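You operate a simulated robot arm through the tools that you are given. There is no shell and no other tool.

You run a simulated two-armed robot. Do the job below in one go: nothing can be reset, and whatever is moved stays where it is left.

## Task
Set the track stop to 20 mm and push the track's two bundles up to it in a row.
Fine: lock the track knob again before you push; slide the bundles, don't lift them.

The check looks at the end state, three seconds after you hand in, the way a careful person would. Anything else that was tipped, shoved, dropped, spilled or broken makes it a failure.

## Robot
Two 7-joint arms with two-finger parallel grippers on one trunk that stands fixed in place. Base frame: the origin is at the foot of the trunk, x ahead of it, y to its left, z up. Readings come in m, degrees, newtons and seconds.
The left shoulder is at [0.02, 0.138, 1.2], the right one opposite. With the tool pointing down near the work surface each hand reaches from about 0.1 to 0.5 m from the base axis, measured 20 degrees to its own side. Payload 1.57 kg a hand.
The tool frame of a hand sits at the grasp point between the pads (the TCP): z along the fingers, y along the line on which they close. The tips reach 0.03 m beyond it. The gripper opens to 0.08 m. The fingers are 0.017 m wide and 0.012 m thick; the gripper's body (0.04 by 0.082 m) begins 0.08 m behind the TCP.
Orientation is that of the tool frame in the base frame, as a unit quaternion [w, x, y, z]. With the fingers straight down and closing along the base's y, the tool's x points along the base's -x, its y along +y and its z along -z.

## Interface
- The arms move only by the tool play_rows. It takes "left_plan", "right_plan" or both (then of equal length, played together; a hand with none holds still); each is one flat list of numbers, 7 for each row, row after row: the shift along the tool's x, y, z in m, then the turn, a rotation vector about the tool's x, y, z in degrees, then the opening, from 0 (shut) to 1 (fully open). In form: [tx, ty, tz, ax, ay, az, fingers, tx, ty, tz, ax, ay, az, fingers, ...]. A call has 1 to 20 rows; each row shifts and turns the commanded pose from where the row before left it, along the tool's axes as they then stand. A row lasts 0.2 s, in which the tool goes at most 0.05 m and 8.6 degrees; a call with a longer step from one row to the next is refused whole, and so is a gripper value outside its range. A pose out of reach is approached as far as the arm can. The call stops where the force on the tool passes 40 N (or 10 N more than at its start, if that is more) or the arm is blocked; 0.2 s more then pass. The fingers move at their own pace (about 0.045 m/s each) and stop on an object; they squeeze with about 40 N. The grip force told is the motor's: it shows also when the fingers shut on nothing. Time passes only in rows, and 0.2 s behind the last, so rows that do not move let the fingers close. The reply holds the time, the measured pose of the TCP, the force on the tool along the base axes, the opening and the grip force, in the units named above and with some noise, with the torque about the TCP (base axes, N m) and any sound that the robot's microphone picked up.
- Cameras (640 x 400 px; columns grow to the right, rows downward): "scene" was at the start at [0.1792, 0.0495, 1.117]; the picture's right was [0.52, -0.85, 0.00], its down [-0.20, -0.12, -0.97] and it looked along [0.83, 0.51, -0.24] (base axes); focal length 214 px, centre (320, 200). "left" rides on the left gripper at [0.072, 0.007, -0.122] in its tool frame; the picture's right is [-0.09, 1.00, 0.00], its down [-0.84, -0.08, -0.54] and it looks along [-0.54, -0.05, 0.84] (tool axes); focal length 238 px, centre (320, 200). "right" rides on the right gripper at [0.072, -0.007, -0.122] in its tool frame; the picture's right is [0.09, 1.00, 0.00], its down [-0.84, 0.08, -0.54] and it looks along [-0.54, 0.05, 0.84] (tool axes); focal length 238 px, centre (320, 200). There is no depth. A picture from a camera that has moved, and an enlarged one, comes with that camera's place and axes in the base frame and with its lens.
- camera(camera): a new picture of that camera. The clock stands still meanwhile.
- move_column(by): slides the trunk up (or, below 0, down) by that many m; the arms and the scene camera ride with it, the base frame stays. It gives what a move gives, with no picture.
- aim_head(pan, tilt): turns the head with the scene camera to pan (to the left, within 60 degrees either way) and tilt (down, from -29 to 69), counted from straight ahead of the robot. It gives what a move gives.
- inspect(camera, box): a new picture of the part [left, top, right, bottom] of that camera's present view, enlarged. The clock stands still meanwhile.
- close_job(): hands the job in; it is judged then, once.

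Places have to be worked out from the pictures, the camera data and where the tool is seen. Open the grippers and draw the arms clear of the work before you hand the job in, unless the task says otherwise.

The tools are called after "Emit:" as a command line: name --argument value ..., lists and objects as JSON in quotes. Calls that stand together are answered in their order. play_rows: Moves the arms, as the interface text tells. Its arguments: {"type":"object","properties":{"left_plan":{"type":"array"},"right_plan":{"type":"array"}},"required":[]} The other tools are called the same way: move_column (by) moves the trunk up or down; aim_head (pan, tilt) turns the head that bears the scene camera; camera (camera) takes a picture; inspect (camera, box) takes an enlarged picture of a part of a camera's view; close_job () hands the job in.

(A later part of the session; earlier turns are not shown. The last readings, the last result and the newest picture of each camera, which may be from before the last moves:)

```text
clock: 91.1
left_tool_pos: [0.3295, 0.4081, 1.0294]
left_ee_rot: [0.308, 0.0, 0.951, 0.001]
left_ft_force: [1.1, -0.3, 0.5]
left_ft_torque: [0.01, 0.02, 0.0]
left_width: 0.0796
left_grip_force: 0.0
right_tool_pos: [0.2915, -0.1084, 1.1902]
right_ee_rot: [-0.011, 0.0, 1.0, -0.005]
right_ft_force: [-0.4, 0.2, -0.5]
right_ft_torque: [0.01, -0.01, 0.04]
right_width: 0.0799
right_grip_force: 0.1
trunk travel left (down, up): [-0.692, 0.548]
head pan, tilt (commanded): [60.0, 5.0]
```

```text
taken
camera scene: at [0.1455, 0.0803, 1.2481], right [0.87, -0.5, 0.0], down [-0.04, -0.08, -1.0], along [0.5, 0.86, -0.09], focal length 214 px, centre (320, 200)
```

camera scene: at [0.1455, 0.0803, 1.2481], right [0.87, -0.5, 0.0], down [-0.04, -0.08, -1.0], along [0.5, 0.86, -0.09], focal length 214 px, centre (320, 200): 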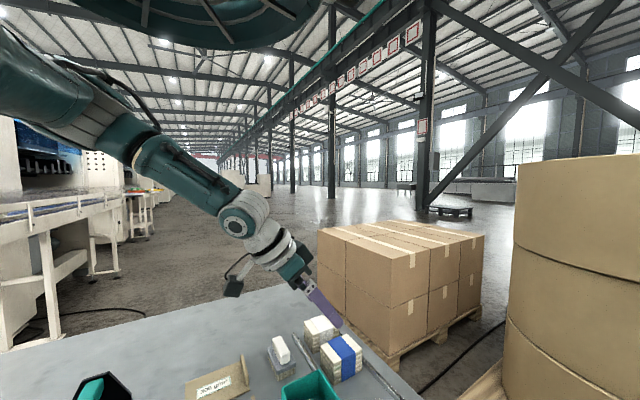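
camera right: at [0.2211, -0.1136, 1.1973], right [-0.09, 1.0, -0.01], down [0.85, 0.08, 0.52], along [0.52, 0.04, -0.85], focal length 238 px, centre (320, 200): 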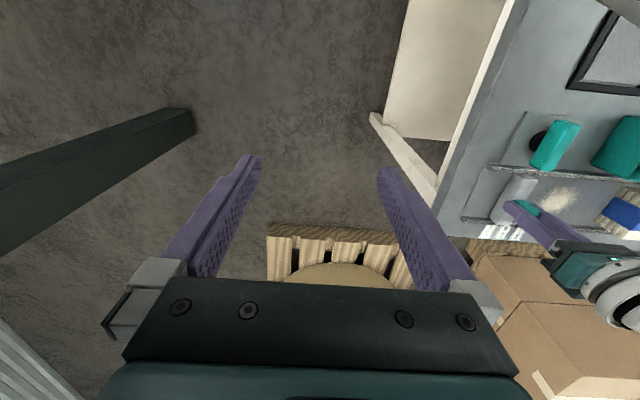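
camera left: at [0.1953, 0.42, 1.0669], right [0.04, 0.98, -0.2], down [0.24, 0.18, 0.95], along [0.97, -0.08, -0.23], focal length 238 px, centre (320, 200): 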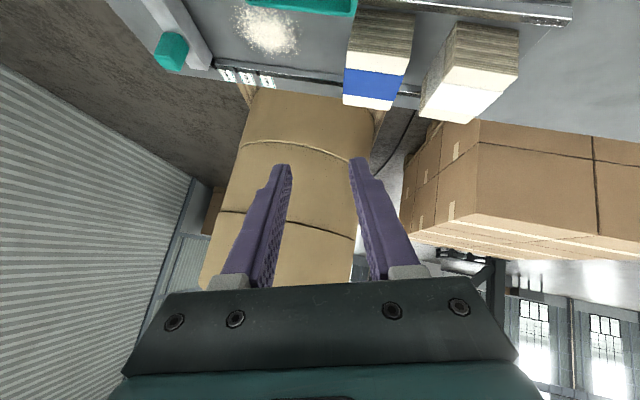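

It followed well this time. I continue out to above the white bundle in smaller steps.

Emit:
play_rows --left_plan '[-0.008, 0.0117, 0.0009, 0, 0, 0, 1, -0.008, 0.0117, 0.0009, 0, 0, 0, 1, -0.008, 0.0117, 0.0009, 0, 0, 0, 1, -0.008, 0.0117, 0.0009, 0, 0, 0, 1, -0.008, 0.0117, 0.0009, 0, 0, 0, 1, -0.008, 0.0117, 0.0009, 0, 0, 0, 1, -0.008, 0.0117, 0.0009, 0, 0, 0, 1, -0.008, 0.0117, 0.0009, 0, 0, 0, 1, -0.008, 0.0117, 0.0009, 0, 0, 0, 1, -0.008, 0.0117, 0.0009, 0, 0, 0, 1, 0, 0, 0, 0, 0, 0, 1]'

Emit:
camera --camera "scene"

Emit:
camera --camera "left"

```text
clock: 93.5
left_tool_pos: [0.3997, 0.5235, 1.07]
left_ee_rot: [0.308, 0.0, 0.951, 0.001]
left_ft_force: [0.3, -0.2, 0.5]
left_ft_torque: [0.0, -0.01, 0.05]
left_width: 0.0799
left_grip_force: 0.1
right_tool_pos: [0.2914, -0.1086, 1.1907]
right_ee_rot: [-0.011, 0.0, 1.0, -0.005]
right_ft_force: [0.1, 0.0, 0.1]
right_ft_torque: [0.01, 0.02, 0.0]
right_width: 0.08
right_grip_force: 0.1
trunk travel left (down, up): [-0.692, 0.548]
head pan, tilt (commanded): [60.0, 5.0]
```

```text
taken
camera scene: at [0.1455, 0.0803, 1.2481], right [0.87, -0.5, 0.0], down [-0.04, -0.08, -1.0], along [0.5, 0.86, -0.09], focal length 214 px, centre (320, 200)
```

scene: 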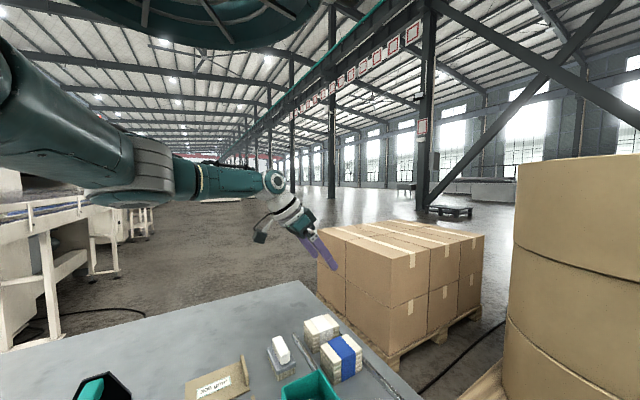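

```text
taken
camera left: at [0.2714, 0.5298, 1.1269], right [0.07, 1.0, 0.06], down [0.36, -0.08, 0.93], along [0.93, -0.05, -0.36], focal length 238 px, centre (320, 200)
```

left: 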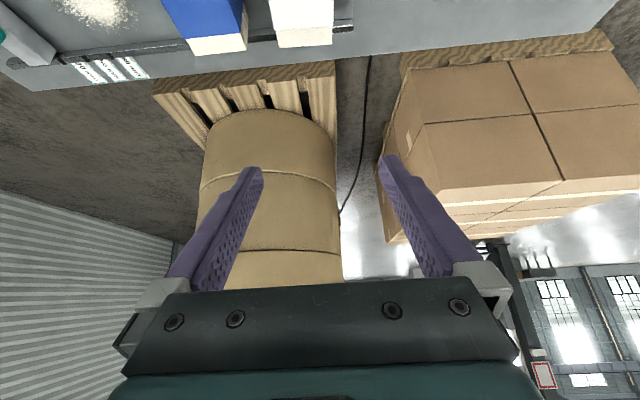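

The hand is above the white bundle with the elbow bent. I lower the trunk 100 mm and aim the head back at the track to check alignment with the bundle before inserting.

Emit:
move_column --by -0.1

Emit:
aim_head --pan 50 --tilt 35

Emit:
camera --camera "scene"

Emit:
camera --camera "left"

```text
clock: 94.8
left_tool_pos: [0.4, 0.5237, 0.9709]
left_ee_rot: [0.308, 0.0, 0.951, 0.0]
left_ft_force: [0.0, 0.3, -0.5]
left_ft_torque: [-0.01, -0.02, 0.01]
left_width: 0.0801
left_grip_force: 0.0
right_tool_pos: [0.2917, -0.1092, 1.0905]
right_ee_rot: [-0.011, 0.0, 1.0, -0.004]
right_ft_force: [-0.5, 0.0, 0.2]
right_ft_torque: [0.01, -0.02, -0.02]
right_width: 0.0803
right_grip_force: 0.1
trunk travel left (down, up): [-0.592, 0.648]
head pan, tilt (commanded): [60.0, 5.0]
```

```text
clock: 95.7
left_tool_pos: [0.4005, 0.524, 0.9707]
left_ee_rot: [0.308, 0.0, 0.951, 0.001]
left_ft_force: [0.0, -0.5, 0.1]
left_ft_torque: [0.04, 0.01, 0.0]
left_width: 0.0797
left_grip_force: 0.0
right_tool_pos: [0.2924, -0.1092, 1.0906]
right_ee_rot: [-0.011, 0.001, 1.0, -0.005]
right_ft_force: [-0.3, -0.5, 0.1]
right_ft_torque: [-0.01, 0.01, -0.01]
right_width: 0.0798
right_grip_force: 0.1
trunk travel left (down, up): [-0.592, 0.648]
head pan, tilt (commanded): [50.0, 35.0]
```

```text
taken
camera scene: at [0.1562, 0.0683, 1.1], right [0.77, -0.64, 0.0], down [-0.37, -0.44, -0.82], along [0.53, 0.63, -0.57], focal length 214 px, centre (320, 200)
```

scene: 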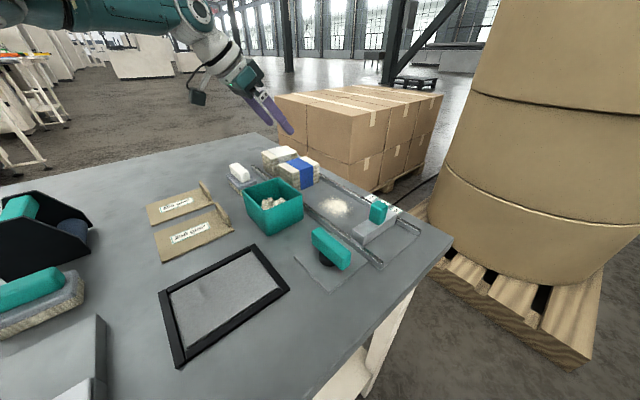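

```text
taken
camera left: at [0.2713, 0.5297, 1.0269], right [0.07, 1.0, 0.06], down [0.36, -0.08, 0.93], along [0.93, -0.05, -0.36], focal length 238 px, centre (320, 200)
```

left: 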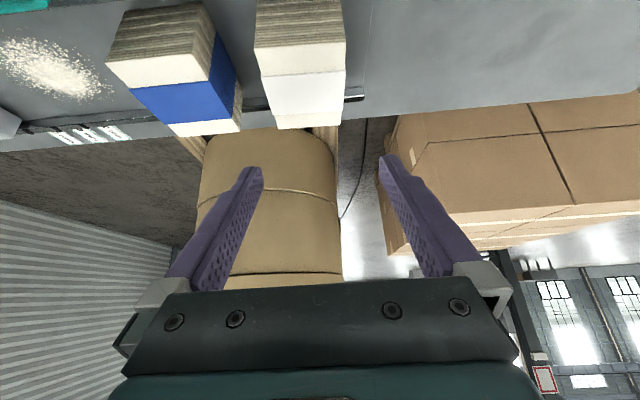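

I zoom in on the white bundle from the hand camera to measure its offset from the gripper's middle plane.

Emit:
inspect --camera "left" --box '[220, 0, 420, 140]'

```text
2.86 times, centred on (320, 70) of left
camera zoom: at [0.2713, 0.5297, 1.0269], right [0.07, 1.0, 0.06], down [0.36, -0.08, 0.93], along [0.93, -0.05, -0.36], focal length 681 px, centre (320, 571)
```

zoom: 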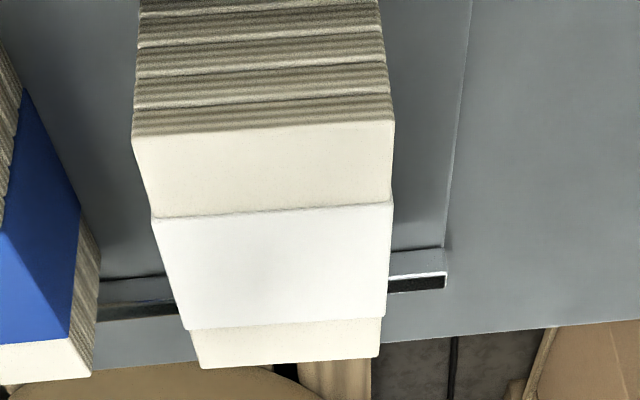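

The white bundle now spans y≈0.490–0.544 (my earlier touch slid it about 6 mm). Shifting 4 mm to -y puts each finger in clear space: one in the gap behind blue and one behind white. Then I lower further in stages.

Emit:
play_rows --left_plan '[0, -0.004, 0, 0, 0, 0, 1, 0, 0, 0, 0, 0, 0, 1]'

Emit:
move_column --by -0.05

Emit:
camera --camera "left"

Emit:
inspect --camera "scene" --box '[200, 80, 340, 200]'

```text
clock: 96.3
left_tool_pos: [0.3993, 0.521, 0.9703]
left_ee_rot: [0.308, 0.0, 0.952, 0.001]
left_ft_force: [0.7, 0.0, 0.0]
left_ft_torque: [0.03, 0.03, 0.01]
left_width: 0.0799
left_grip_force: 0.1
right_tool_pos: [0.2903, -0.1091, 1.0894]
right_ee_rot: [-0.012, 0.002, 1.0, -0.005]
right_ft_force: [0.2, 0.0, 0.1]
right_ft_torque: [0.01, 0.01, 0.07]
right_width: 0.08
right_grip_force: 0.1
trunk travel left (down, up): [-0.592, 0.648]
head pan, tilt (commanded): [50.0, 35.0]
```

```text
clock: 97.3
left_tool_pos: [0.4004, 0.5199, 0.9202]
left_ee_rot: [0.308, 0.0, 0.951, 0.001]
left_ft_force: [-0.1, 0.6, -0.2]
left_ft_torque: [-0.01, 0.03, 0.04]
left_width: 0.0801
left_grip_force: 0.2
right_tool_pos: [0.2917, -0.1089, 1.0408]
right_ee_rot: [-0.01, 0.001, 1.0, -0.005]
right_ft_force: [-0.4, -0.1, -0.1]
right_ft_torque: [-0.04, -0.02, 0.01]
right_width: 0.08
right_grip_force: 0.0
trunk travel left (down, up): [-0.542, 0.698]
head pan, tilt (commanded): [50.0, 35.0]
```

```text
taken
camera left: at [0.2715, 0.5258, 0.9772], right [0.07, 1.0, 0.06], down [0.36, -0.08, 0.93], along [0.93, -0.05, -0.36], focal length 238 px, centre (320, 200)
```

left: 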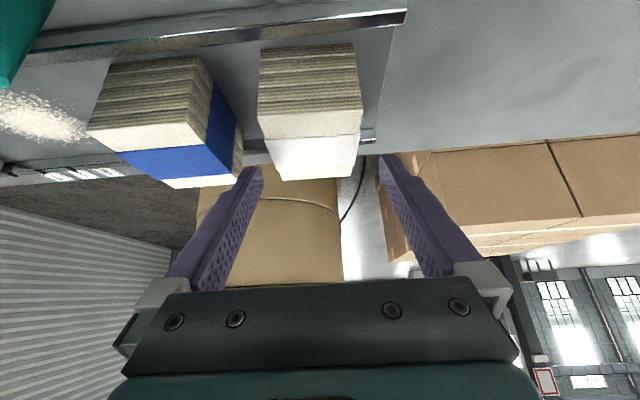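

```text
3.33 times, centred on (270, 140) of scene
camera zoom: at [0.1562, 0.0683, 1.0499], right [0.77, -0.64, 0.0], down [-0.37, -0.44, -0.82], along [0.53, 0.63, -0.57], focal length 715 px, centre (487, 400)
```

zoom: 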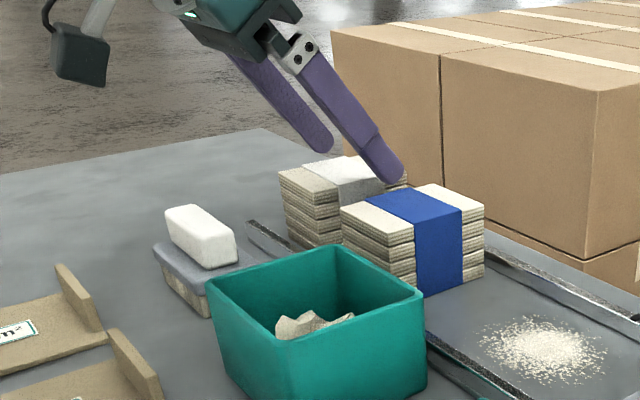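

Both fingers line up with the gaps. I lower the last 36 mm.

Emit:
move_column --by -0.02

Emit:
move_column --by -0.016

Emit:
camera --camera "left"

Emit:
inspect --camera "scene" --box '[200, 80, 340, 200]'

```text
clock: 97.9
left_tool_pos: [0.402, 0.5207, 0.9]
left_ee_rot: [0.309, -0.001, 0.951, 0.001]
left_ft_force: [1.1, 0.1, 0.4]
left_ft_torque: [0.03, 0.0, -0.01]
left_width: 0.0801
left_grip_force: 0.1
right_tool_pos: [0.2908, -0.1085, 1.0207]
right_ee_rot: [-0.01, 0.001, 1.0, -0.005]
right_ft_force: [0.1, 0.8, -0.9]
right_ft_torque: [0.0, 0.0, 0.0]
right_width: 0.0798
right_grip_force: 0.1
trunk travel left (down, up): [-0.522, 0.718]
head pan, tilt (commanded): [50.0, 35.0]
```

```text
clock: 98.6
left_tool_pos: [0.4015, 0.5215, 0.8827]
left_ee_rot: [0.308, 0.0, 0.952, 0.001]
left_ft_force: [0.1, 0.3, 0.3]
left_ft_torque: [-0.03, -0.01, 0.01]
left_width: 0.0801
left_grip_force: 0.1
right_tool_pos: [0.2922, -0.1083, 1.0039]
right_ee_rot: [-0.012, 0.0, 1.0, -0.006]
right_ft_force: [0.2, -0.4, 0.0]
right_ft_torque: [0.01, -0.01, 0.01]
right_width: 0.08
right_grip_force: 0.0
trunk travel left (down, up): [-0.506, 0.734]
head pan, tilt (commanded): [50.0, 35.0]
```

```text
taken
camera left: at [0.2715, 0.5258, 0.9411], right [0.07, 1.0, 0.06], down [0.36, -0.08, 0.93], along [0.93, -0.05, -0.36], focal length 238 px, centre (320, 200)
```

left: 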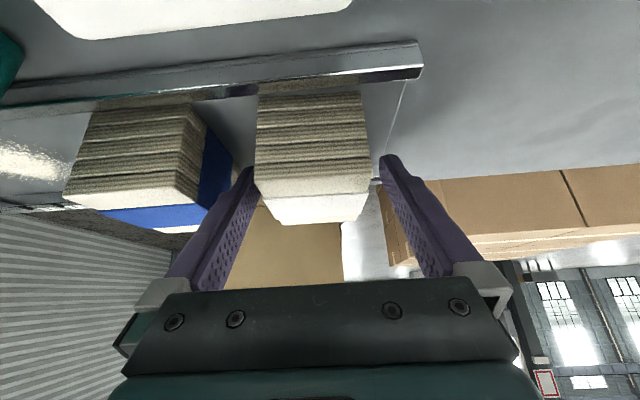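

```text
3.33 times, centred on (270, 140) of scene
camera zoom: at [0.1562, 0.0683, 1.0139], right [0.77, -0.64, 0.0], down [-0.37, -0.44, -0.82], along [0.53, 0.63, -0.57], focal length 715 px, centre (487, 400)
```

zoom: 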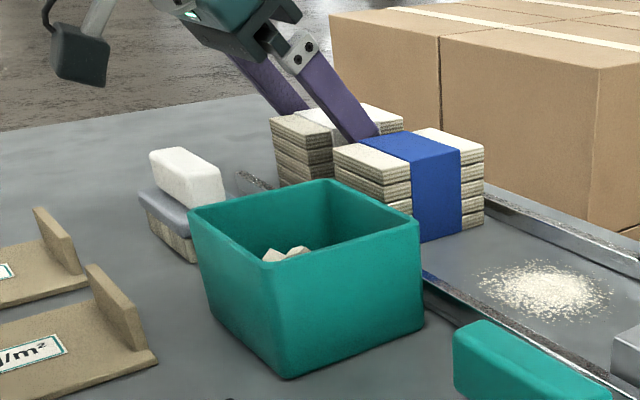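

The fingers straddle the white bundle without touching anything. I slide -y slowly, so that the rear finger pushes white and the front finger pushes blue ahead of it.

Emit:
play_rows --left_plan '[0, -0.006, 0, 0, 0, 0, 1, 0, -0.006, 0, 0, 0, 0, 1, 0, -0.006, 0, 0, 0, 0, 1, 0, -0.006, 0, 0, 0, 0, 1, 0, -0.006, 0, 0, 0, 0, 1, 0, -0.006, 0, 0, 0, 0, 1, 0, 0, 0, 0, 0, 0, 1]'

Emit:
camera --camera "left"

Emit:
inspect --camera "scene" --box '[200, 80, 340, 200]'

```text
clock: 100.2
left_tool_pos: [0.4003, 0.4852, 0.8844]
left_ee_rot: [0.308, 0.0, 0.951, 0.001]
left_ft_force: [-1.0, 1.0, -1.0]
left_ft_torque: [-0.01, -0.01, 0.0]
left_width: 0.08
left_grip_force: 0.0
right_tool_pos: [0.2904, -0.1078, 1.0041]
right_ee_rot: [-0.011, 0.0, 1.0, -0.005]
right_ft_force: [0.1, 0.2, 0.6]
right_ft_torque: [0.01, -0.01, 0.01]
right_width: 0.08
right_grip_force: 0.1
trunk travel left (down, up): [-0.506, 0.734]
head pan, tilt (commanded): [50.0, 35.0]
```

```text
taken
camera left: at [0.2711, 0.49, 0.9415], right [0.07, 1.0, 0.06], down [0.36, -0.08, 0.93], along [0.93, -0.05, -0.36], focal length 238 px, centre (320, 200)
```

left: 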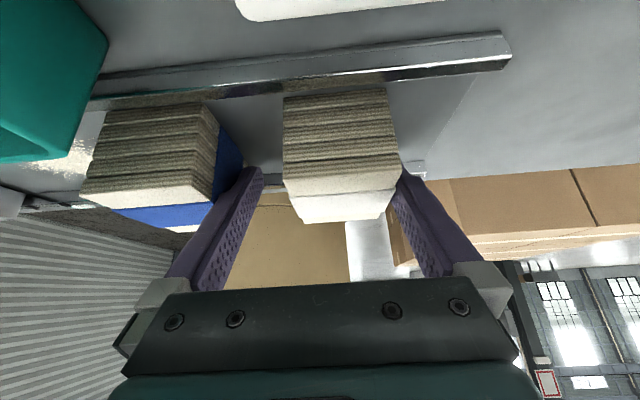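

```text
3.33 times, centred on (270, 140) of scene
camera zoom: at [0.1561, 0.0683, 1.0139], right [0.77, -0.64, 0.0], down [-0.37, -0.44, -0.82], along [0.53, 0.63, -0.57], focal length 715 px, centre (487, 400)
```

zoom: 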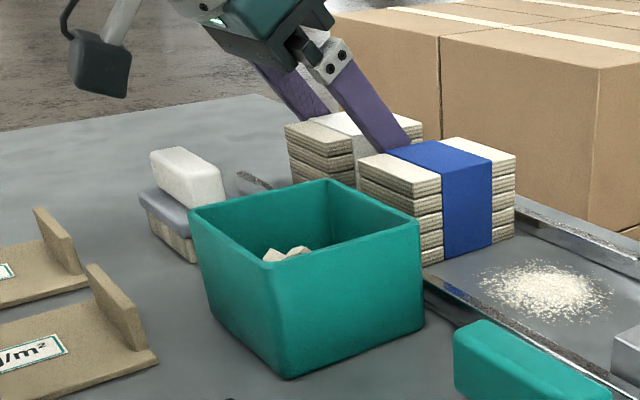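

Both bundles slide with about 1 N of force. I continue another 60 mm.

Emit:
play_rows --left_plan '[0, -0.006, 0, 0, 0, 0, 1, 0, -0.006, 0, 0, 0, 0, 1, 0, -0.006, 0, 0, 0, 0, 1, 0, -0.006, 0, 0, 0, 0, 1, 0, -0.006, 0, 0, 0, 0, 1, 0, -0.006, 0, 0, 0, 0, 1, 0, -0.006, 0, 0, 0, 0, 1, 0, -0.006, 0, 0, 0, 0, 1, 0, -0.006, 0, 0, 0, 0, 1, 0, -0.006, 0, 0, 0, 0, 1, 0, 0, 0, 0, 0, 0, 1]'

Emit:
camera --camera "left"

Emit:
inspect --camera "scene" --box '[200, 80, 360, 220]'

```text
clock: 102.6
left_tool_pos: [0.4008, 0.4243, 0.8843]
left_ee_rot: [0.308, -0.001, 0.951, 0.002]
left_ft_force: [-0.2, 0.8, 0.6]
left_ft_torque: [-0.04, -0.03, 0.0]
left_width: 0.08
left_grip_force: 0.2
right_tool_pos: [0.2917, -0.1087, 1.0048]
right_ee_rot: [-0.011, 0.002, 1.0, -0.005]
right_ft_force: [0.4, -0.3, -0.2]
right_ft_torque: [0.0, -0.01, -0.02]
right_width: 0.0799
right_grip_force: 0.0
trunk travel left (down, up): [-0.506, 0.734]
head pan, tilt (commanded): [50.0, 35.0]
```

```text
taken
camera left: at [0.2718, 0.4303, 0.9412], right [0.07, 1.0, 0.06], down [0.36, -0.08, 0.93], along [0.93, -0.05, -0.36], focal length 238 px, centre (320, 200)
```

left: 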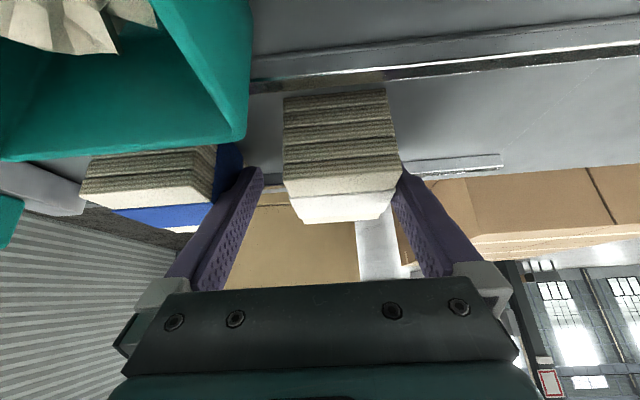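

```text
2.86 times, centred on (280, 150) of scene
camera zoom: at [0.1562, 0.0684, 1.0139], right [0.77, -0.64, 0.0], down [-0.37, -0.44, -0.82], along [0.53, 0.63, -0.57], focal length 613 px, centre (434, 343)
```

zoom: 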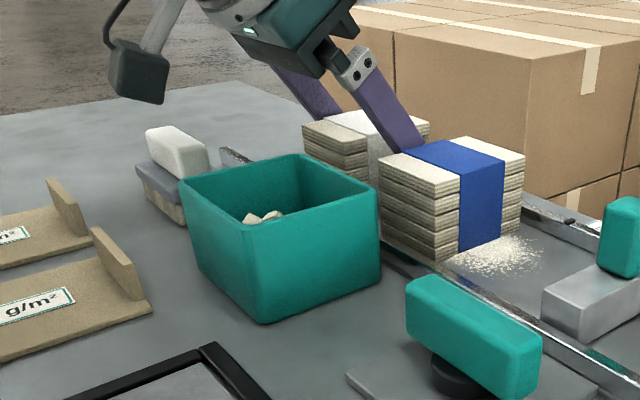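

White's back face is now at y≈0.464, with blue ahead of it. I back off 4 mm, lift out with the trunk, then in the air move behind white, ease the pitch to 20° and close the fingers.

Emit:
play_rows --left_plan '[0, 0.002, 0, 0, 0, 0, 1, 0, 0.003, 0, 0, 0, 0, 1, 0, 0, 0, 0, 0, 0, 1]'

Emit:
move_column --by 0.075

Emit:
play_rows --left_plan '[0, 0.012, 0, 0, 0, 0, 1, 0, 0.012, 0, 0, 0, 0, 1, 0, 0.012, 0, 0, 0, 0, 0.5, 0, 0.012, 0, 0, 0, 0, 0, 0, 0.012, 0, 0, 0, 0, 0, 0, 0, 0, 0, 4, 0, 0, 0, 0, 0, 0, 4, 0, 0, 0, 0, 0, 0, 4, 0, 0, 0, 0, 0, 0, 4, 0, 0, 0, 0, 0, 0, 0, 0, 0]'

Emit:
camera --camera "left"

Emit:
camera --camera "scene"

```text
clock: 103.4
left_tool_pos: [0.4017, 0.4291, 0.8843]
left_ee_rot: [0.309, 0.0, 0.951, 0.0]
left_ft_force: [0.1, -0.5, 0.1]
left_ft_torque: [-0.02, 0.02, -0.04]
left_width: 0.08
left_grip_force: 0.1
right_tool_pos: [0.2922, -0.1089, 1.0047]
right_ee_rot: [-0.012, 0.001, 1.0, -0.005]
right_ft_force: [0.7, 0.5, -0.6]
right_ft_torque: [-0.01, -0.02, 0.0]
right_width: 0.0802
right_grip_force: 0.0
trunk travel left (down, up): [-0.506, 0.734]
head pan, tilt (commanded): [50.0, 35.0]
```

```text
clock: 104.5
left_tool_pos: [0.4022, 0.4292, 0.9607]
left_ee_rot: [0.309, 0.0, 0.951, 0.001]
left_ft_force: [-0.5, 0.4, -0.4]
left_ft_torque: [0.01, 0.0, -0.03]
left_width: 0.0801
left_grip_force: 0.0
right_tool_pos: [0.2902, -0.1088, 1.0793]
right_ee_rot: [-0.011, 0.0, 1.0, -0.006]
right_ft_force: [0.5, -0.1, 0.0]
right_ft_torque: [0.02, 0.01, 0.02]
right_width: 0.08
right_grip_force: 0.0
trunk travel left (down, up): [-0.581, 0.659]
head pan, tilt (commanded): [50.0, 35.0]
```

```text
clock: 106.7
left_tool_pos: [0.4011, 0.4888, 0.9597]
left_ee_rot: [0.173, 0.0, 0.985, 0.001]
left_ft_force: [-0.2, -0.6, 0.7]
left_ft_torque: [0.0, 0.01, 0.02]
left_width: 0.0
left_grip_force: 21.4
right_tool_pos: [0.2913, -0.1081, 1.0798]
right_ee_rot: [-0.011, 0.001, 1.0, -0.005]
right_ft_force: [0.8, 0.1, -0.4]
right_ft_torque: [0.01, -0.02, -0.01]
right_width: 0.0798
right_grip_force: 0.0
trunk travel left (down, up): [-0.581, 0.659]
head pan, tilt (commanded): [50.0, 35.0]
```

```text
taken
camera left: at [0.2927, 0.4944, 1.0506], right [0.09, 1.0, 0.03], down [0.6, -0.08, 0.79], along [0.79, -0.05, -0.61], focal length 238 px, centre (320, 200)
```

left: 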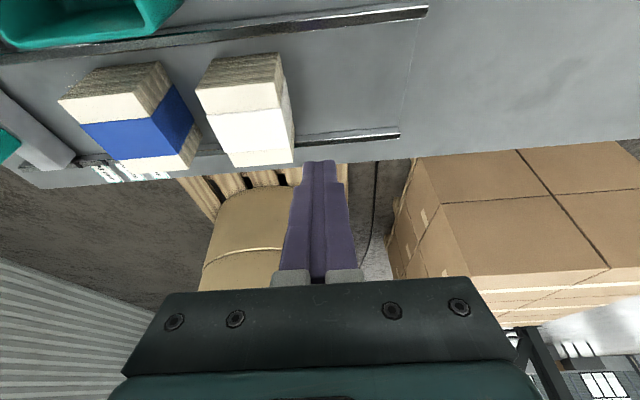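

```text
taken
camera scene: at [0.1562, 0.0682, 1.0889], right [0.77, -0.64, 0.0], down [-0.37, -0.44, -0.82], along [0.53, 0.63, -0.57], focal length 214 px, centre (320, 200)
```

scene: 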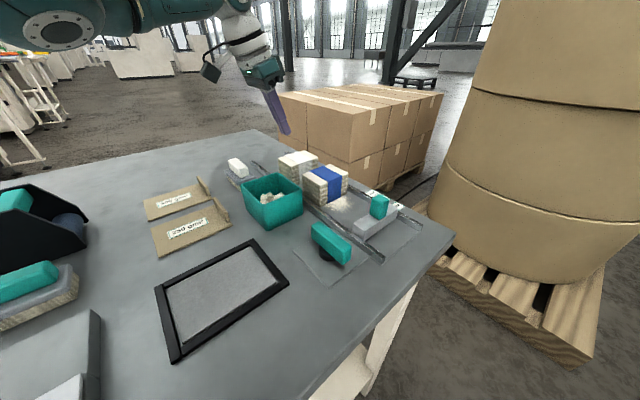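

White's back face is at y≈0.464 and the closed fingers' front side at about 0.475, so it's clear. I lower the trunk 63 mm to bring the tips behind white.

Emit:
move_column --by -0.063

Emit:
inspect --camera "left" --box '[160, 40, 400, 220]'

Emit:
inspect --camera "scene" --box '[200, 70, 360, 210]'

```text
clock: 107.7
left_tool_pos: [0.4027, 0.4893, 0.8975]
left_ee_rot: [0.172, -0.001, 0.985, 0.002]
left_ft_force: [-0.4, 0.1, -0.3]
left_ft_torque: [0.02, 0.0, 0.0]
left_width: 0.0
left_grip_force: 20.8
right_tool_pos: [0.2909, -0.1086, 1.017]
right_ee_rot: [-0.011, 0.001, 1.0, -0.005]
right_ft_force: [-0.6, -0.1, -0.4]
right_ft_torque: [-0.01, -0.01, -0.01]
right_width: 0.0799
right_grip_force: 0.0
trunk travel left (down, up): [-0.518, 0.722]
head pan, tilt (commanded): [50.0, 35.0]
```

```text
2.22 times, centred on (280, 130) of left
camera zoom: at [0.2927, 0.4945, 0.9876], right [0.09, 1.0, 0.03], down [0.6, -0.08, 0.79], along [0.79, -0.05, -0.61], focal length 530 px, centre (409, 356)
```

zoom: 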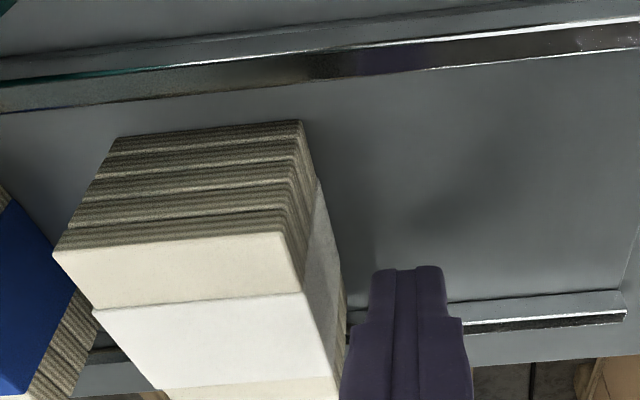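

```text
2.86 times, centred on (280, 140) of scene
camera zoom: at [0.1562, 0.0683, 1.0259], right [0.77, -0.64, 0.0], down [-0.37, -0.44, -0.82], along [0.53, 0.63, -0.57], focal length 613 px, centre (434, 371)
```

zoom: 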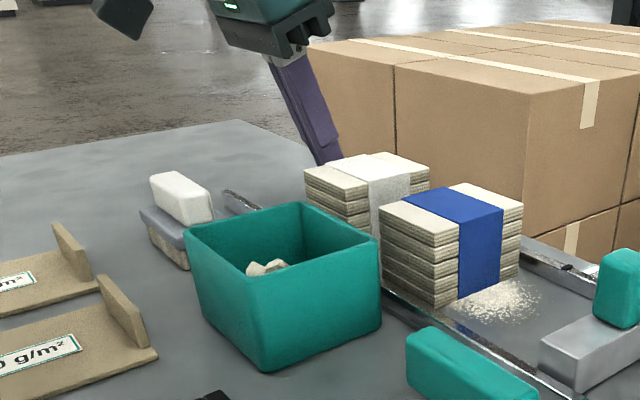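

Clear and well placed. I centre the fingers 6 mm in -x on the bundle and push 70 mm in -y.

Emit:
play_rows --left_plan '[0.0056, 0, -0.002, 0, 0, 0, 0, 0, -0.006, 0, 0, 0, 0, 0, 0, -0.006, 0, 0, 0, 0, 0, 0, -0.006, 0, 0, 0, 0, 0, 0, -0.006, 0, 0, 0, 0, 0, 0, -0.006, 0, 0, 0, 0, 0, 0, -0.006, 0, 0, 0, 0, 0, 0, -0.006, 0, 0, 0, 0, 0, 0, -0.006, 0, 0, 0, 0, 0, 0, -0.006, 0, 0, 0, 0, 0, 0, -0.006, 0, 0, 0, 0, 0, 0, -0.006, 0, 0, 0, 0, 0, 0, 0, 0, 0, 0, 0, 0]'

Emit:
camera --camera "left"

Emit:
inspect --camera "scene" --box '[220, 70, 400, 220]'

```text
clock: 110.5
left_tool_pos: [0.395, 0.4218, 0.8982]
left_ee_rot: [0.173, 0.0, 0.985, 0.002]
left_ft_force: [-0.3, 0.5, 0.6]
left_ft_torque: [-0.01, 0.01, 0.0]
left_width: 0.0
left_grip_force: 21.4
right_tool_pos: [0.2912, -0.1089, 1.0165]
right_ee_rot: [-0.012, 0.0, 1.0, -0.005]
right_ft_force: [0.6, 0.3, -0.3]
right_ft_torque: [-0.02, -0.04, 0.02]
right_width: 0.0801
right_grip_force: 0.2
trunk travel left (down, up): [-0.518, 0.722]
head pan, tilt (commanded): [50.0, 35.0]
```

```text
taken
camera left: at [0.2868, 0.4282, 0.9871], right [0.09, 1.0, 0.03], down [0.6, -0.08, 0.79], along [0.79, -0.05, -0.61], focal length 238 px, centre (320, 200)
```

left: 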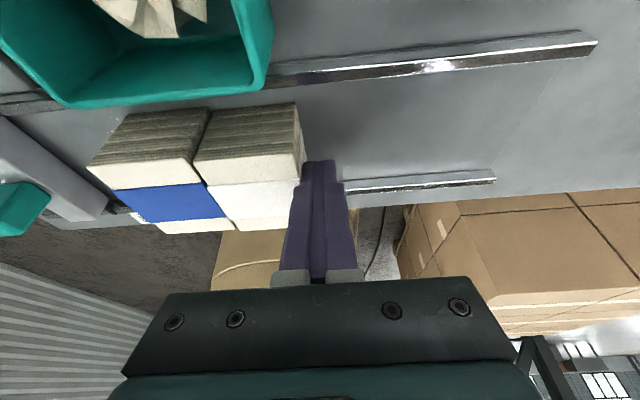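

```text
2.67 times, centred on (310, 145) of scene
camera zoom: at [0.1562, 0.0683, 1.0259], right [0.77, -0.64, 0.0], down [-0.37, -0.44, -0.82], along [0.53, 0.63, -0.57], focal length 572 px, centre (347, 347)
```

zoom: 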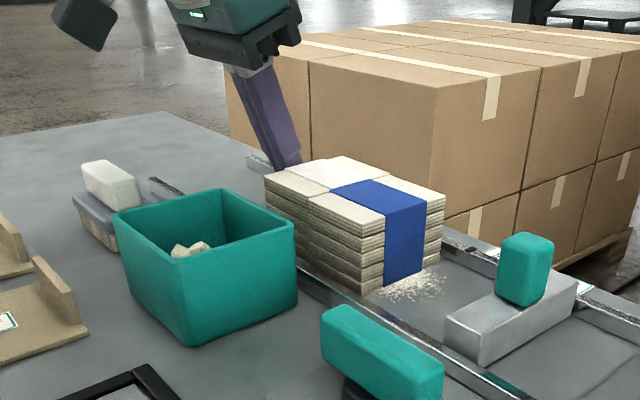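

White has met blue squarely. I continue 60 mm; after that some 14 mm remain before blue should meet the stop.

Emit:
play_rows --left_plan '[0, -0.006, 0, 0, 0, 0, 0, 0, -0.006, 0, 0, 0, 0, 0, 0, -0.006, 0, 0, 0, 0, 0, 0, -0.006, 0, 0, 0, 0, 0, 0, -0.006, 0, 0, 0, 0, 0, 0, -0.006, 0, 0, 0, 0, 0, 0, -0.006, 0, 0, 0, 0, 0, 0, -0.006, 0, 0, 0, 0, 0, 0, -0.006, 0, 0, 0, 0, 0, 0, -0.006, 0, 0, 0, 0, 0, 0, 0, 0, 0, 0, 0, 0]'

Emit:
camera --camera "left"

Emit:
inspect --camera "scene" --box '[240, 70, 420, 220]'

```text
clock: 112.9
left_tool_pos: [0.3955, 0.362, 0.8968]
left_ee_rot: [0.172, 0.0, 0.985, 0.001]
left_ft_force: [0.7, 0.4, 0.0]
left_ft_torque: [0.04, 0.03, 0.02]
left_width: 0.0
left_grip_force: 21.7
right_tool_pos: [0.2909, -0.1081, 1.0148]
right_ee_rot: [-0.011, 0.001, 1.0, -0.005]
right_ft_force: [-0.3, -0.3, 0.4]
right_ft_torque: [0.03, 0.0, 0.02]
right_width: 0.0798
right_grip_force: 0.1
trunk travel left (down, up): [-0.518, 0.722]
head pan, tilt (commanded): [50.0, 35.0]
```

```text
taken
camera left: at [0.2865, 0.3677, 0.9872], right [0.09, 1.0, 0.03], down [0.6, -0.08, 0.79], along [0.79, -0.05, -0.61], focal length 238 px, centre (320, 200)
```

left: 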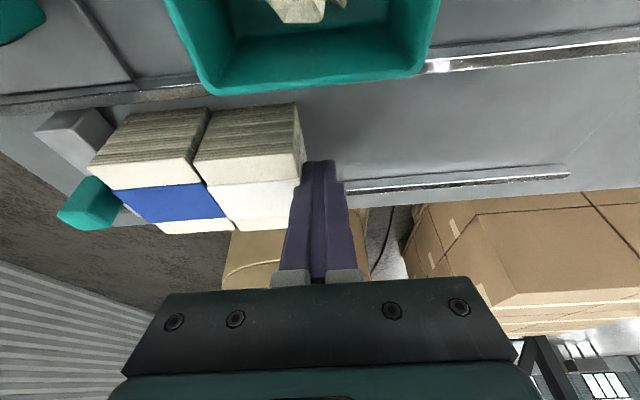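

```text
2.67 times, centred on (330, 145) of scene
camera zoom: at [0.1561, 0.0683, 1.0259], right [0.77, -0.64, 0.0], down [-0.37, -0.44, -0.82], along [0.53, 0.63, -0.57], focal length 572 px, centre (293, 347)
```

zoom: 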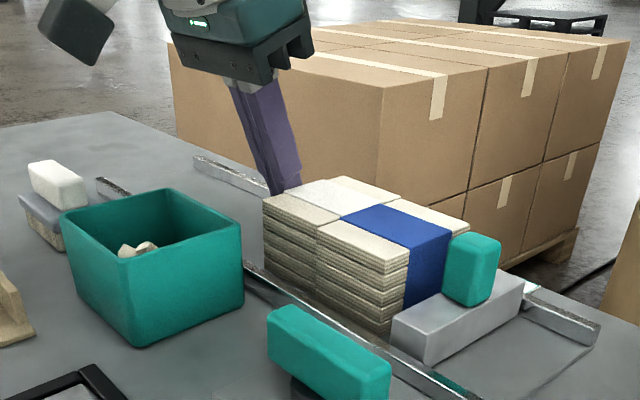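

A small gap to the stop remains. I go on in 2 mm steps and watch for the contact force.

Emit:
play_rows --left_plan '[0, -0.002, 0, 0, 0, 0, 0, 0, -0.002, 0, 0, 0, 0, 0, 0, -0.002, 0, 0, 0, 0, 0, 0, -0.002, 0, 0, 0, 0, 0, 0, -0.002, 0, 0, 0, 0, 0, 0, 0, 0, 0, 0, 0, 0]'

Emit:
inspect --camera "scene" --box '[300, 110, 400, 210]'

Emit:
inspect --camera "left" --box '[30, 80, 350, 250]'

```text
clock: 114.3
left_tool_pos: [0.3955, 0.353, 0.8965]
left_ee_rot: [0.172, 0.0, 0.985, 0.001]
left_ft_force: [0.3, 1.0, 0.2]
left_ft_torque: [0.02, 0.01, 0.0]
left_width: 0.0001
left_grip_force: 21.6
right_tool_pos: [0.2917, -0.1096, 1.0158]
right_ee_rot: [-0.011, 0.0, 1.0, -0.005]
right_ft_force: [-0.5, 0.0, -0.1]
right_ft_torque: [0.05, 0.01, 0.02]
right_width: 0.08
right_grip_force: 0.0
trunk travel left (down, up): [-0.518, 0.722]
head pan, tilt (commanded): [50.0, 35.0]
```

```text
4.00 times, centred on (350, 160) of scene
camera zoom: at [0.1562, 0.0684, 1.0259], right [0.77, -0.64, 0.0], down [-0.37, -0.44, -0.82], along [0.53, 0.63, -0.57], focal length 858 px, centre (200, 360)
```

zoom: 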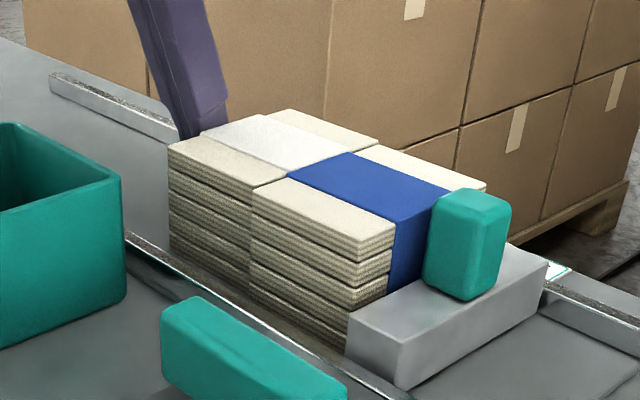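

```text
2.00 times, centred on (190, 165) of left
camera zoom: at [0.2869, 0.3582, 0.9874], right [0.09, 1.0, 0.03], down [0.6, -0.08, 0.79], along [0.79, -0.05, -0.61], focal length 477 px, centre (580, 270)
```

zoom: 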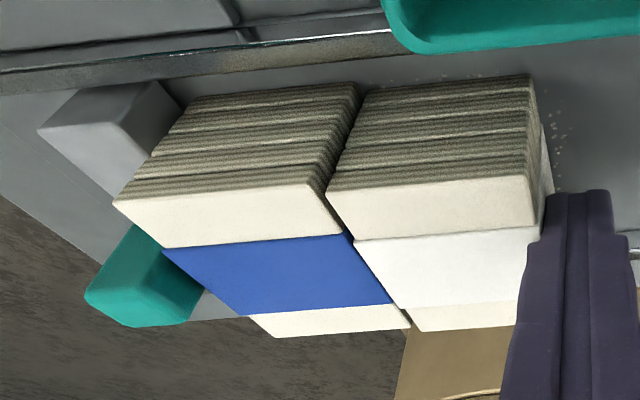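

Almost there, with the force still low. I continue in 1.5 mm steps until the stop takes the load.

Emit:
play_rows --left_plan '[0, -0.0015, 0, 0, 0, 0, 0, 0, -0.0015, 0, 0, 0, 0, 0, 0, -0.0015, 0, 0, 0, 0, 0, 0, 0, 0, 0, 0, 0, 0]'

Emit:
inspect --camera "left" --box '[30, 80, 350, 250]'

```text
clock: 115.3
left_tool_pos: [0.3963, 0.3505, 0.8979]
left_ee_rot: [0.173, 0.0, 0.985, 0.0]
left_ft_force: [1.2, 2.1, -0.3]
left_ft_torque: [0.06, 0.01, 0.02]
left_width: 0.0
left_grip_force: 21.7
right_tool_pos: [0.2916, -0.1087, 1.0157]
right_ee_rot: [-0.01, 0.0, 1.0, -0.004]
right_ft_force: [1.0, 0.1, -0.3]
right_ft_torque: [0.01, 0.01, 0.02]
right_width: 0.08
right_grip_force: 0.2
trunk travel left (down, up): [-0.518, 0.722]
head pan, tilt (commanded): [50.0, 35.0]
```

```text
2.00 times, centred on (190, 165) of left
camera zoom: at [0.2868, 0.3541, 0.9881], right [0.09, 1.0, 0.03], down [0.6, -0.08, 0.79], along [0.79, -0.05, -0.61], focal length 477 px, centre (580, 270)
```

zoom: 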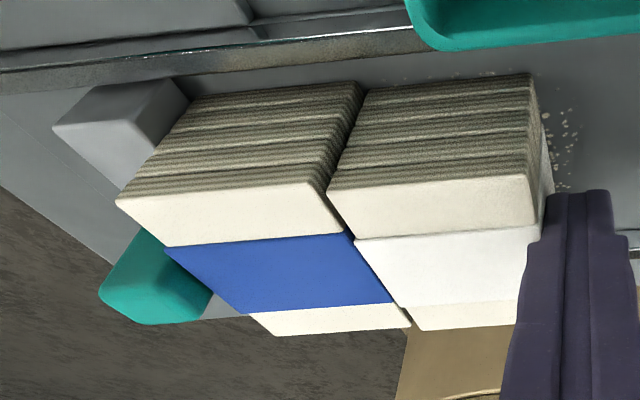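

Force rises slightly to 2 N. I press on a few more small steps to be sure everything is closed up.

Emit:
play_rows --left_plan '[0, -0.0015, 0, 0, 0, 0, 0, 0, -0.0015, 0, 0, 0, 0, 0, 0, 0, 0, 0, 0, 0, 0]'

Emit:
inspect --camera "left" --box '[30, 80, 350, 250]'

Emit:
inspect --camera "scene" --box '[300, 110, 400, 210]'

```text
clock: 116.1
left_tool_pos: [0.3952, 0.3485, 0.897]
left_ee_rot: [0.173, -0.001, 0.985, 0.002]
left_ft_force: [1.2, 10.6, 0.0]
left_ft_torque: [0.16, -0.02, 0.05]
left_width: 0.0
left_grip_force: 21.1
right_tool_pos: [0.291, -0.1061, 1.0165]
right_ee_rot: [-0.011, 0.001, 1.0, -0.004]
right_ft_force: [0.7, -0.3, 0.2]
right_ft_torque: [-0.01, 0.0, 0.02]
right_width: 0.0802
right_grip_force: 0.1
trunk travel left (down, up): [-0.518, 0.722]
head pan, tilt (commanded): [50.0, 35.0]
```

```text
2.00 times, centred on (190, 165) of left
camera zoom: at [0.2866, 0.3528, 0.9886], right [0.08, 1.0, 0.04], down [0.6, -0.08, 0.79], along [0.79, -0.04, -0.61], focal length 477 px, centre (580, 270)
```

zoom: 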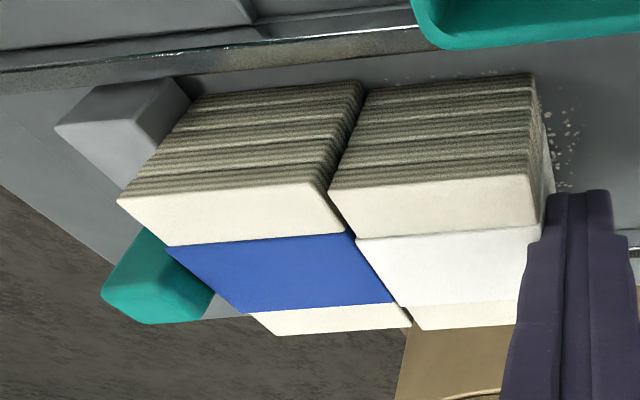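

```text
4.00 times, centred on (350, 160) of scene
camera zoom: at [0.1563, 0.0701, 1.0261], right [0.77, -0.64, 0.0], down [-0.37, -0.44, -0.82], along [0.53, 0.63, -0.57], focal length 858 px, centre (200, 360)
```

zoom: 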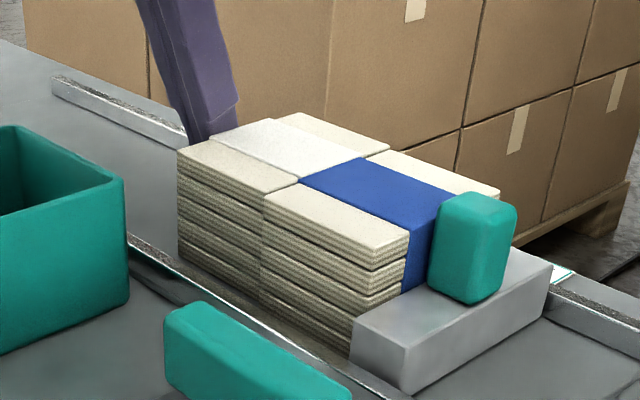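

The force is now 10.6 N, so the row is firmly against the locked stop. I back the fingers off and lift clear with the trunk.

Emit:
play_rows --left_plan '[0, 0.003, 0, 0, 0, 0, 0, 0, 0.006, 0, 0, 0, 0, 0, 0, 0.008, 0, 0, 0, 0, 0, 0, 0, 0, 0, 0, 0, 0]'

Emit:
move_column --by 0.12

Emit:
camera --camera "left"

Emit:
camera --camera "scene"

```text
clock: 117.1
left_tool_pos: [0.3955, 0.363, 0.8976]
left_ee_rot: [0.173, 0.0, 0.985, 0.0]
left_ft_force: [0.2, 0.2, -0.7]
left_ft_torque: [0.04, 0.01, 0.01]
left_width: 0.0002
left_grip_force: 21.0
right_tool_pos: [0.291, -0.1086, 1.017]
right_ee_rot: [-0.012, 0.0, 1.0, -0.004]
right_ft_force: [-0.4, 0.1, 0.2]
right_ft_torque: [-0.02, 0.02, -0.02]
right_width: 0.0802
right_grip_force: 0.0
trunk travel left (down, up): [-0.518, 0.722]
head pan, tilt (commanded): [50.0, 35.0]
```

```text
clock: 118.6
left_tool_pos: [0.3943, 0.3629, 1.0159]
left_ee_rot: [0.173, -0.001, 0.985, 0.001]
left_ft_force: [0.4, -0.1, -0.2]
left_ft_torque: [0.0, -0.01, -0.01]
left_width: 0.0001
left_grip_force: 21.3
right_tool_pos: [0.2907, -0.1087, 1.1362]
right_ee_rot: [-0.011, 0.001, 1.0, -0.006]
right_ft_force: [0.0, 0.8, 0.0]
right_ft_torque: [0.0, 0.06, 0.0]
right_width: 0.0799
right_grip_force: 0.0
trunk travel left (down, up): [-0.638, 0.602]
head pan, tilt (commanded): [50.0, 35.0]
```

```text
taken
camera left: at [0.2865, 0.3678, 1.107], right [0.09, 1.0, 0.03], down [0.6, -0.08, 0.79], along [0.79, -0.05, -0.61], focal length 238 px, centre (320, 200)
```

left: 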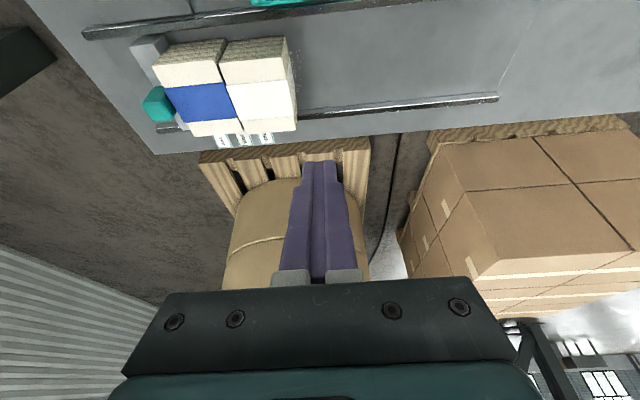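

```text
taken
camera scene: at [0.1561, 0.0682, 1.1459], right [0.77, -0.64, 0.0], down [-0.37, -0.44, -0.82], along [0.53, 0.63, -0.57], focal length 214 px, centre (320, 200)
```

scene: 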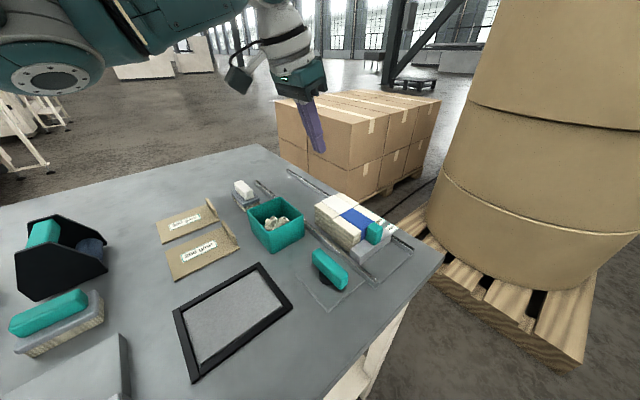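

Clear. I straighten the tool, open the fingers and move back to a viewpoint near (0.29, 0.26) to verify the stop mark and the bundle contact from above.

Emit:
play_rows --left_plan '[0, 0, 0, 0, 5, 0, 0.3, 0, 0, 0, 0, 5, 0, 0.6, 0, 0, 0, 0, 5, 0, 1, 0, 0, 0, 0, 5, 0, 1, 0.025, -0.025, 0, 0, 0, 0, 1, 0.025, -0.025, 0, 0, 0, 0, 1, 0.025, -0.025, 0, 0, 0, 0, 1, 0.025, -0.025, 0, 0, 0, 0, 1, 0, 0, 0, 0, 0, 0, 1]'

Emit:
camera --camera "left"

Emit:
camera --camera "scene"

```text
clock: 120.6
left_tool_pos: [0.2941, 0.2629, 1.0157]
left_ee_rot: [0.0, 0.0, 1.0, 0.001]
left_ft_force: [0.0, 0.2, 1.0]
left_ft_torque: [0.02, 0.02, -0.02]
left_width: 0.08
left_grip_force: 0.1
right_tool_pos: [0.2915, -0.1088, 1.1366]
right_ee_rot: [-0.011, 0.0, 1.0, -0.004]
right_ft_force: [0.6, -0.9, -0.1]
right_ft_torque: [-0.01, 0.02, -0.04]
right_width: 0.0799
right_grip_force: 0.1
trunk travel left (down, up): [-0.638, 0.602]
head pan, tilt (commanded): [50.0, 35.0]
```

```text
taken
camera left: at [0.2231, 0.2679, 1.1384], right [0.09, 1.0, 0.0], down [0.84, -0.08, 0.54], along [0.54, -0.05, -0.84], focal length 238 px, centre (320, 200)
```

left: 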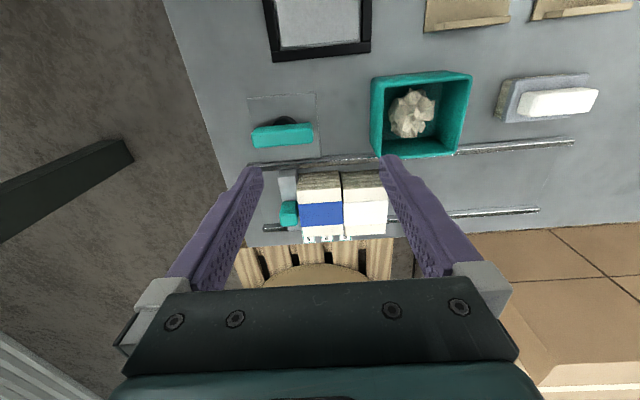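

```text
taken
camera scene: at [0.1561, 0.0682, 1.1459], right [0.77, -0.64, 0.0], down [-0.37, -0.44, -0.82], along [0.53, 0.63, -0.57], focal length 214 px, centre (320, 200)
```

scene: 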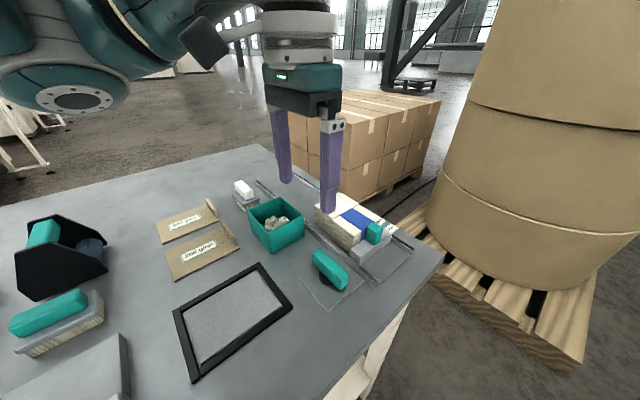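

I zoom in on the stop, the mark and the seams of the row.

Emit:
inspect --camera "left" --box '[260, 160, 400, 250]'

Emit:
inspect --camera "left" --box '[270, 210, 334, 250]'

Emit:
inspect --camera "scene" --box '[290, 170, 420, 290]'

Emit:
inspect --camera "left" --box '[270, 160, 334, 200]'

```text
4.44 times, centred on (330, 205) of left
camera zoom: at [0.2231, 0.2679, 1.1384], right [0.09, 1.0, 0.0], down [0.84, -0.08, 0.54], along [0.54, -0.05, -0.84], focal length 1059 px, centre (276, 178)
```

zoom: 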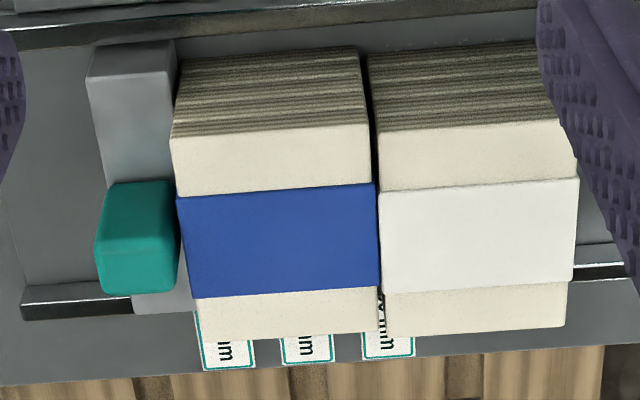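

```text
10.00 times, centred on (302, 230) of left
camera zoom: at [0.2231, 0.2679, 1.1384], right [0.09, 1.0, 0.0], down [0.84, -0.08, 0.54], along [0.54, -0.05, -0.84], focal length 2384 px, centre (500, -100)
```

zoom: 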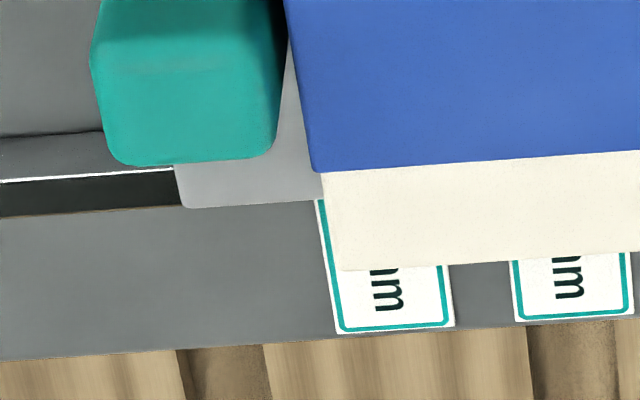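

```text
3.33 times, centred on (355, 230) of scene
camera zoom: at [0.1561, 0.0682, 1.1459], right [0.77, -0.64, 0.0], down [-0.37, -0.44, -0.82], along [0.53, 0.63, -0.57], focal length 715 px, centre (203, 100)
```

zoom: 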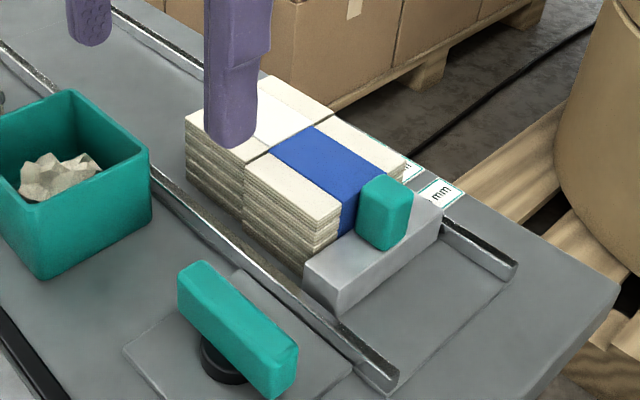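

```text
10.00 times, centred on (302, 180) of left
camera zoom: at [0.2231, 0.2679, 1.1384], right [0.09, 1.0, 0.0], down [0.84, -0.08, 0.54], along [0.54, -0.05, -0.84], focal length 2384 px, centre (500, 400)
```

zoom: 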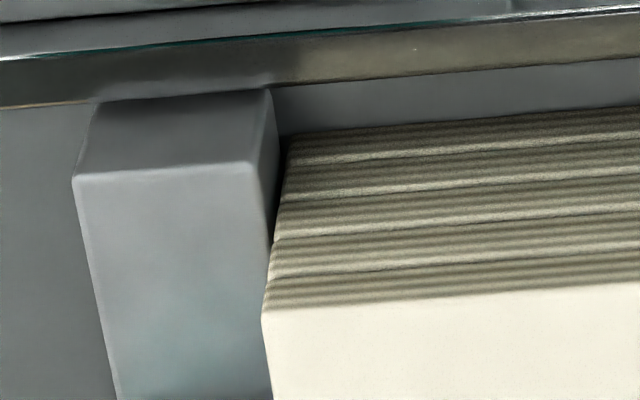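

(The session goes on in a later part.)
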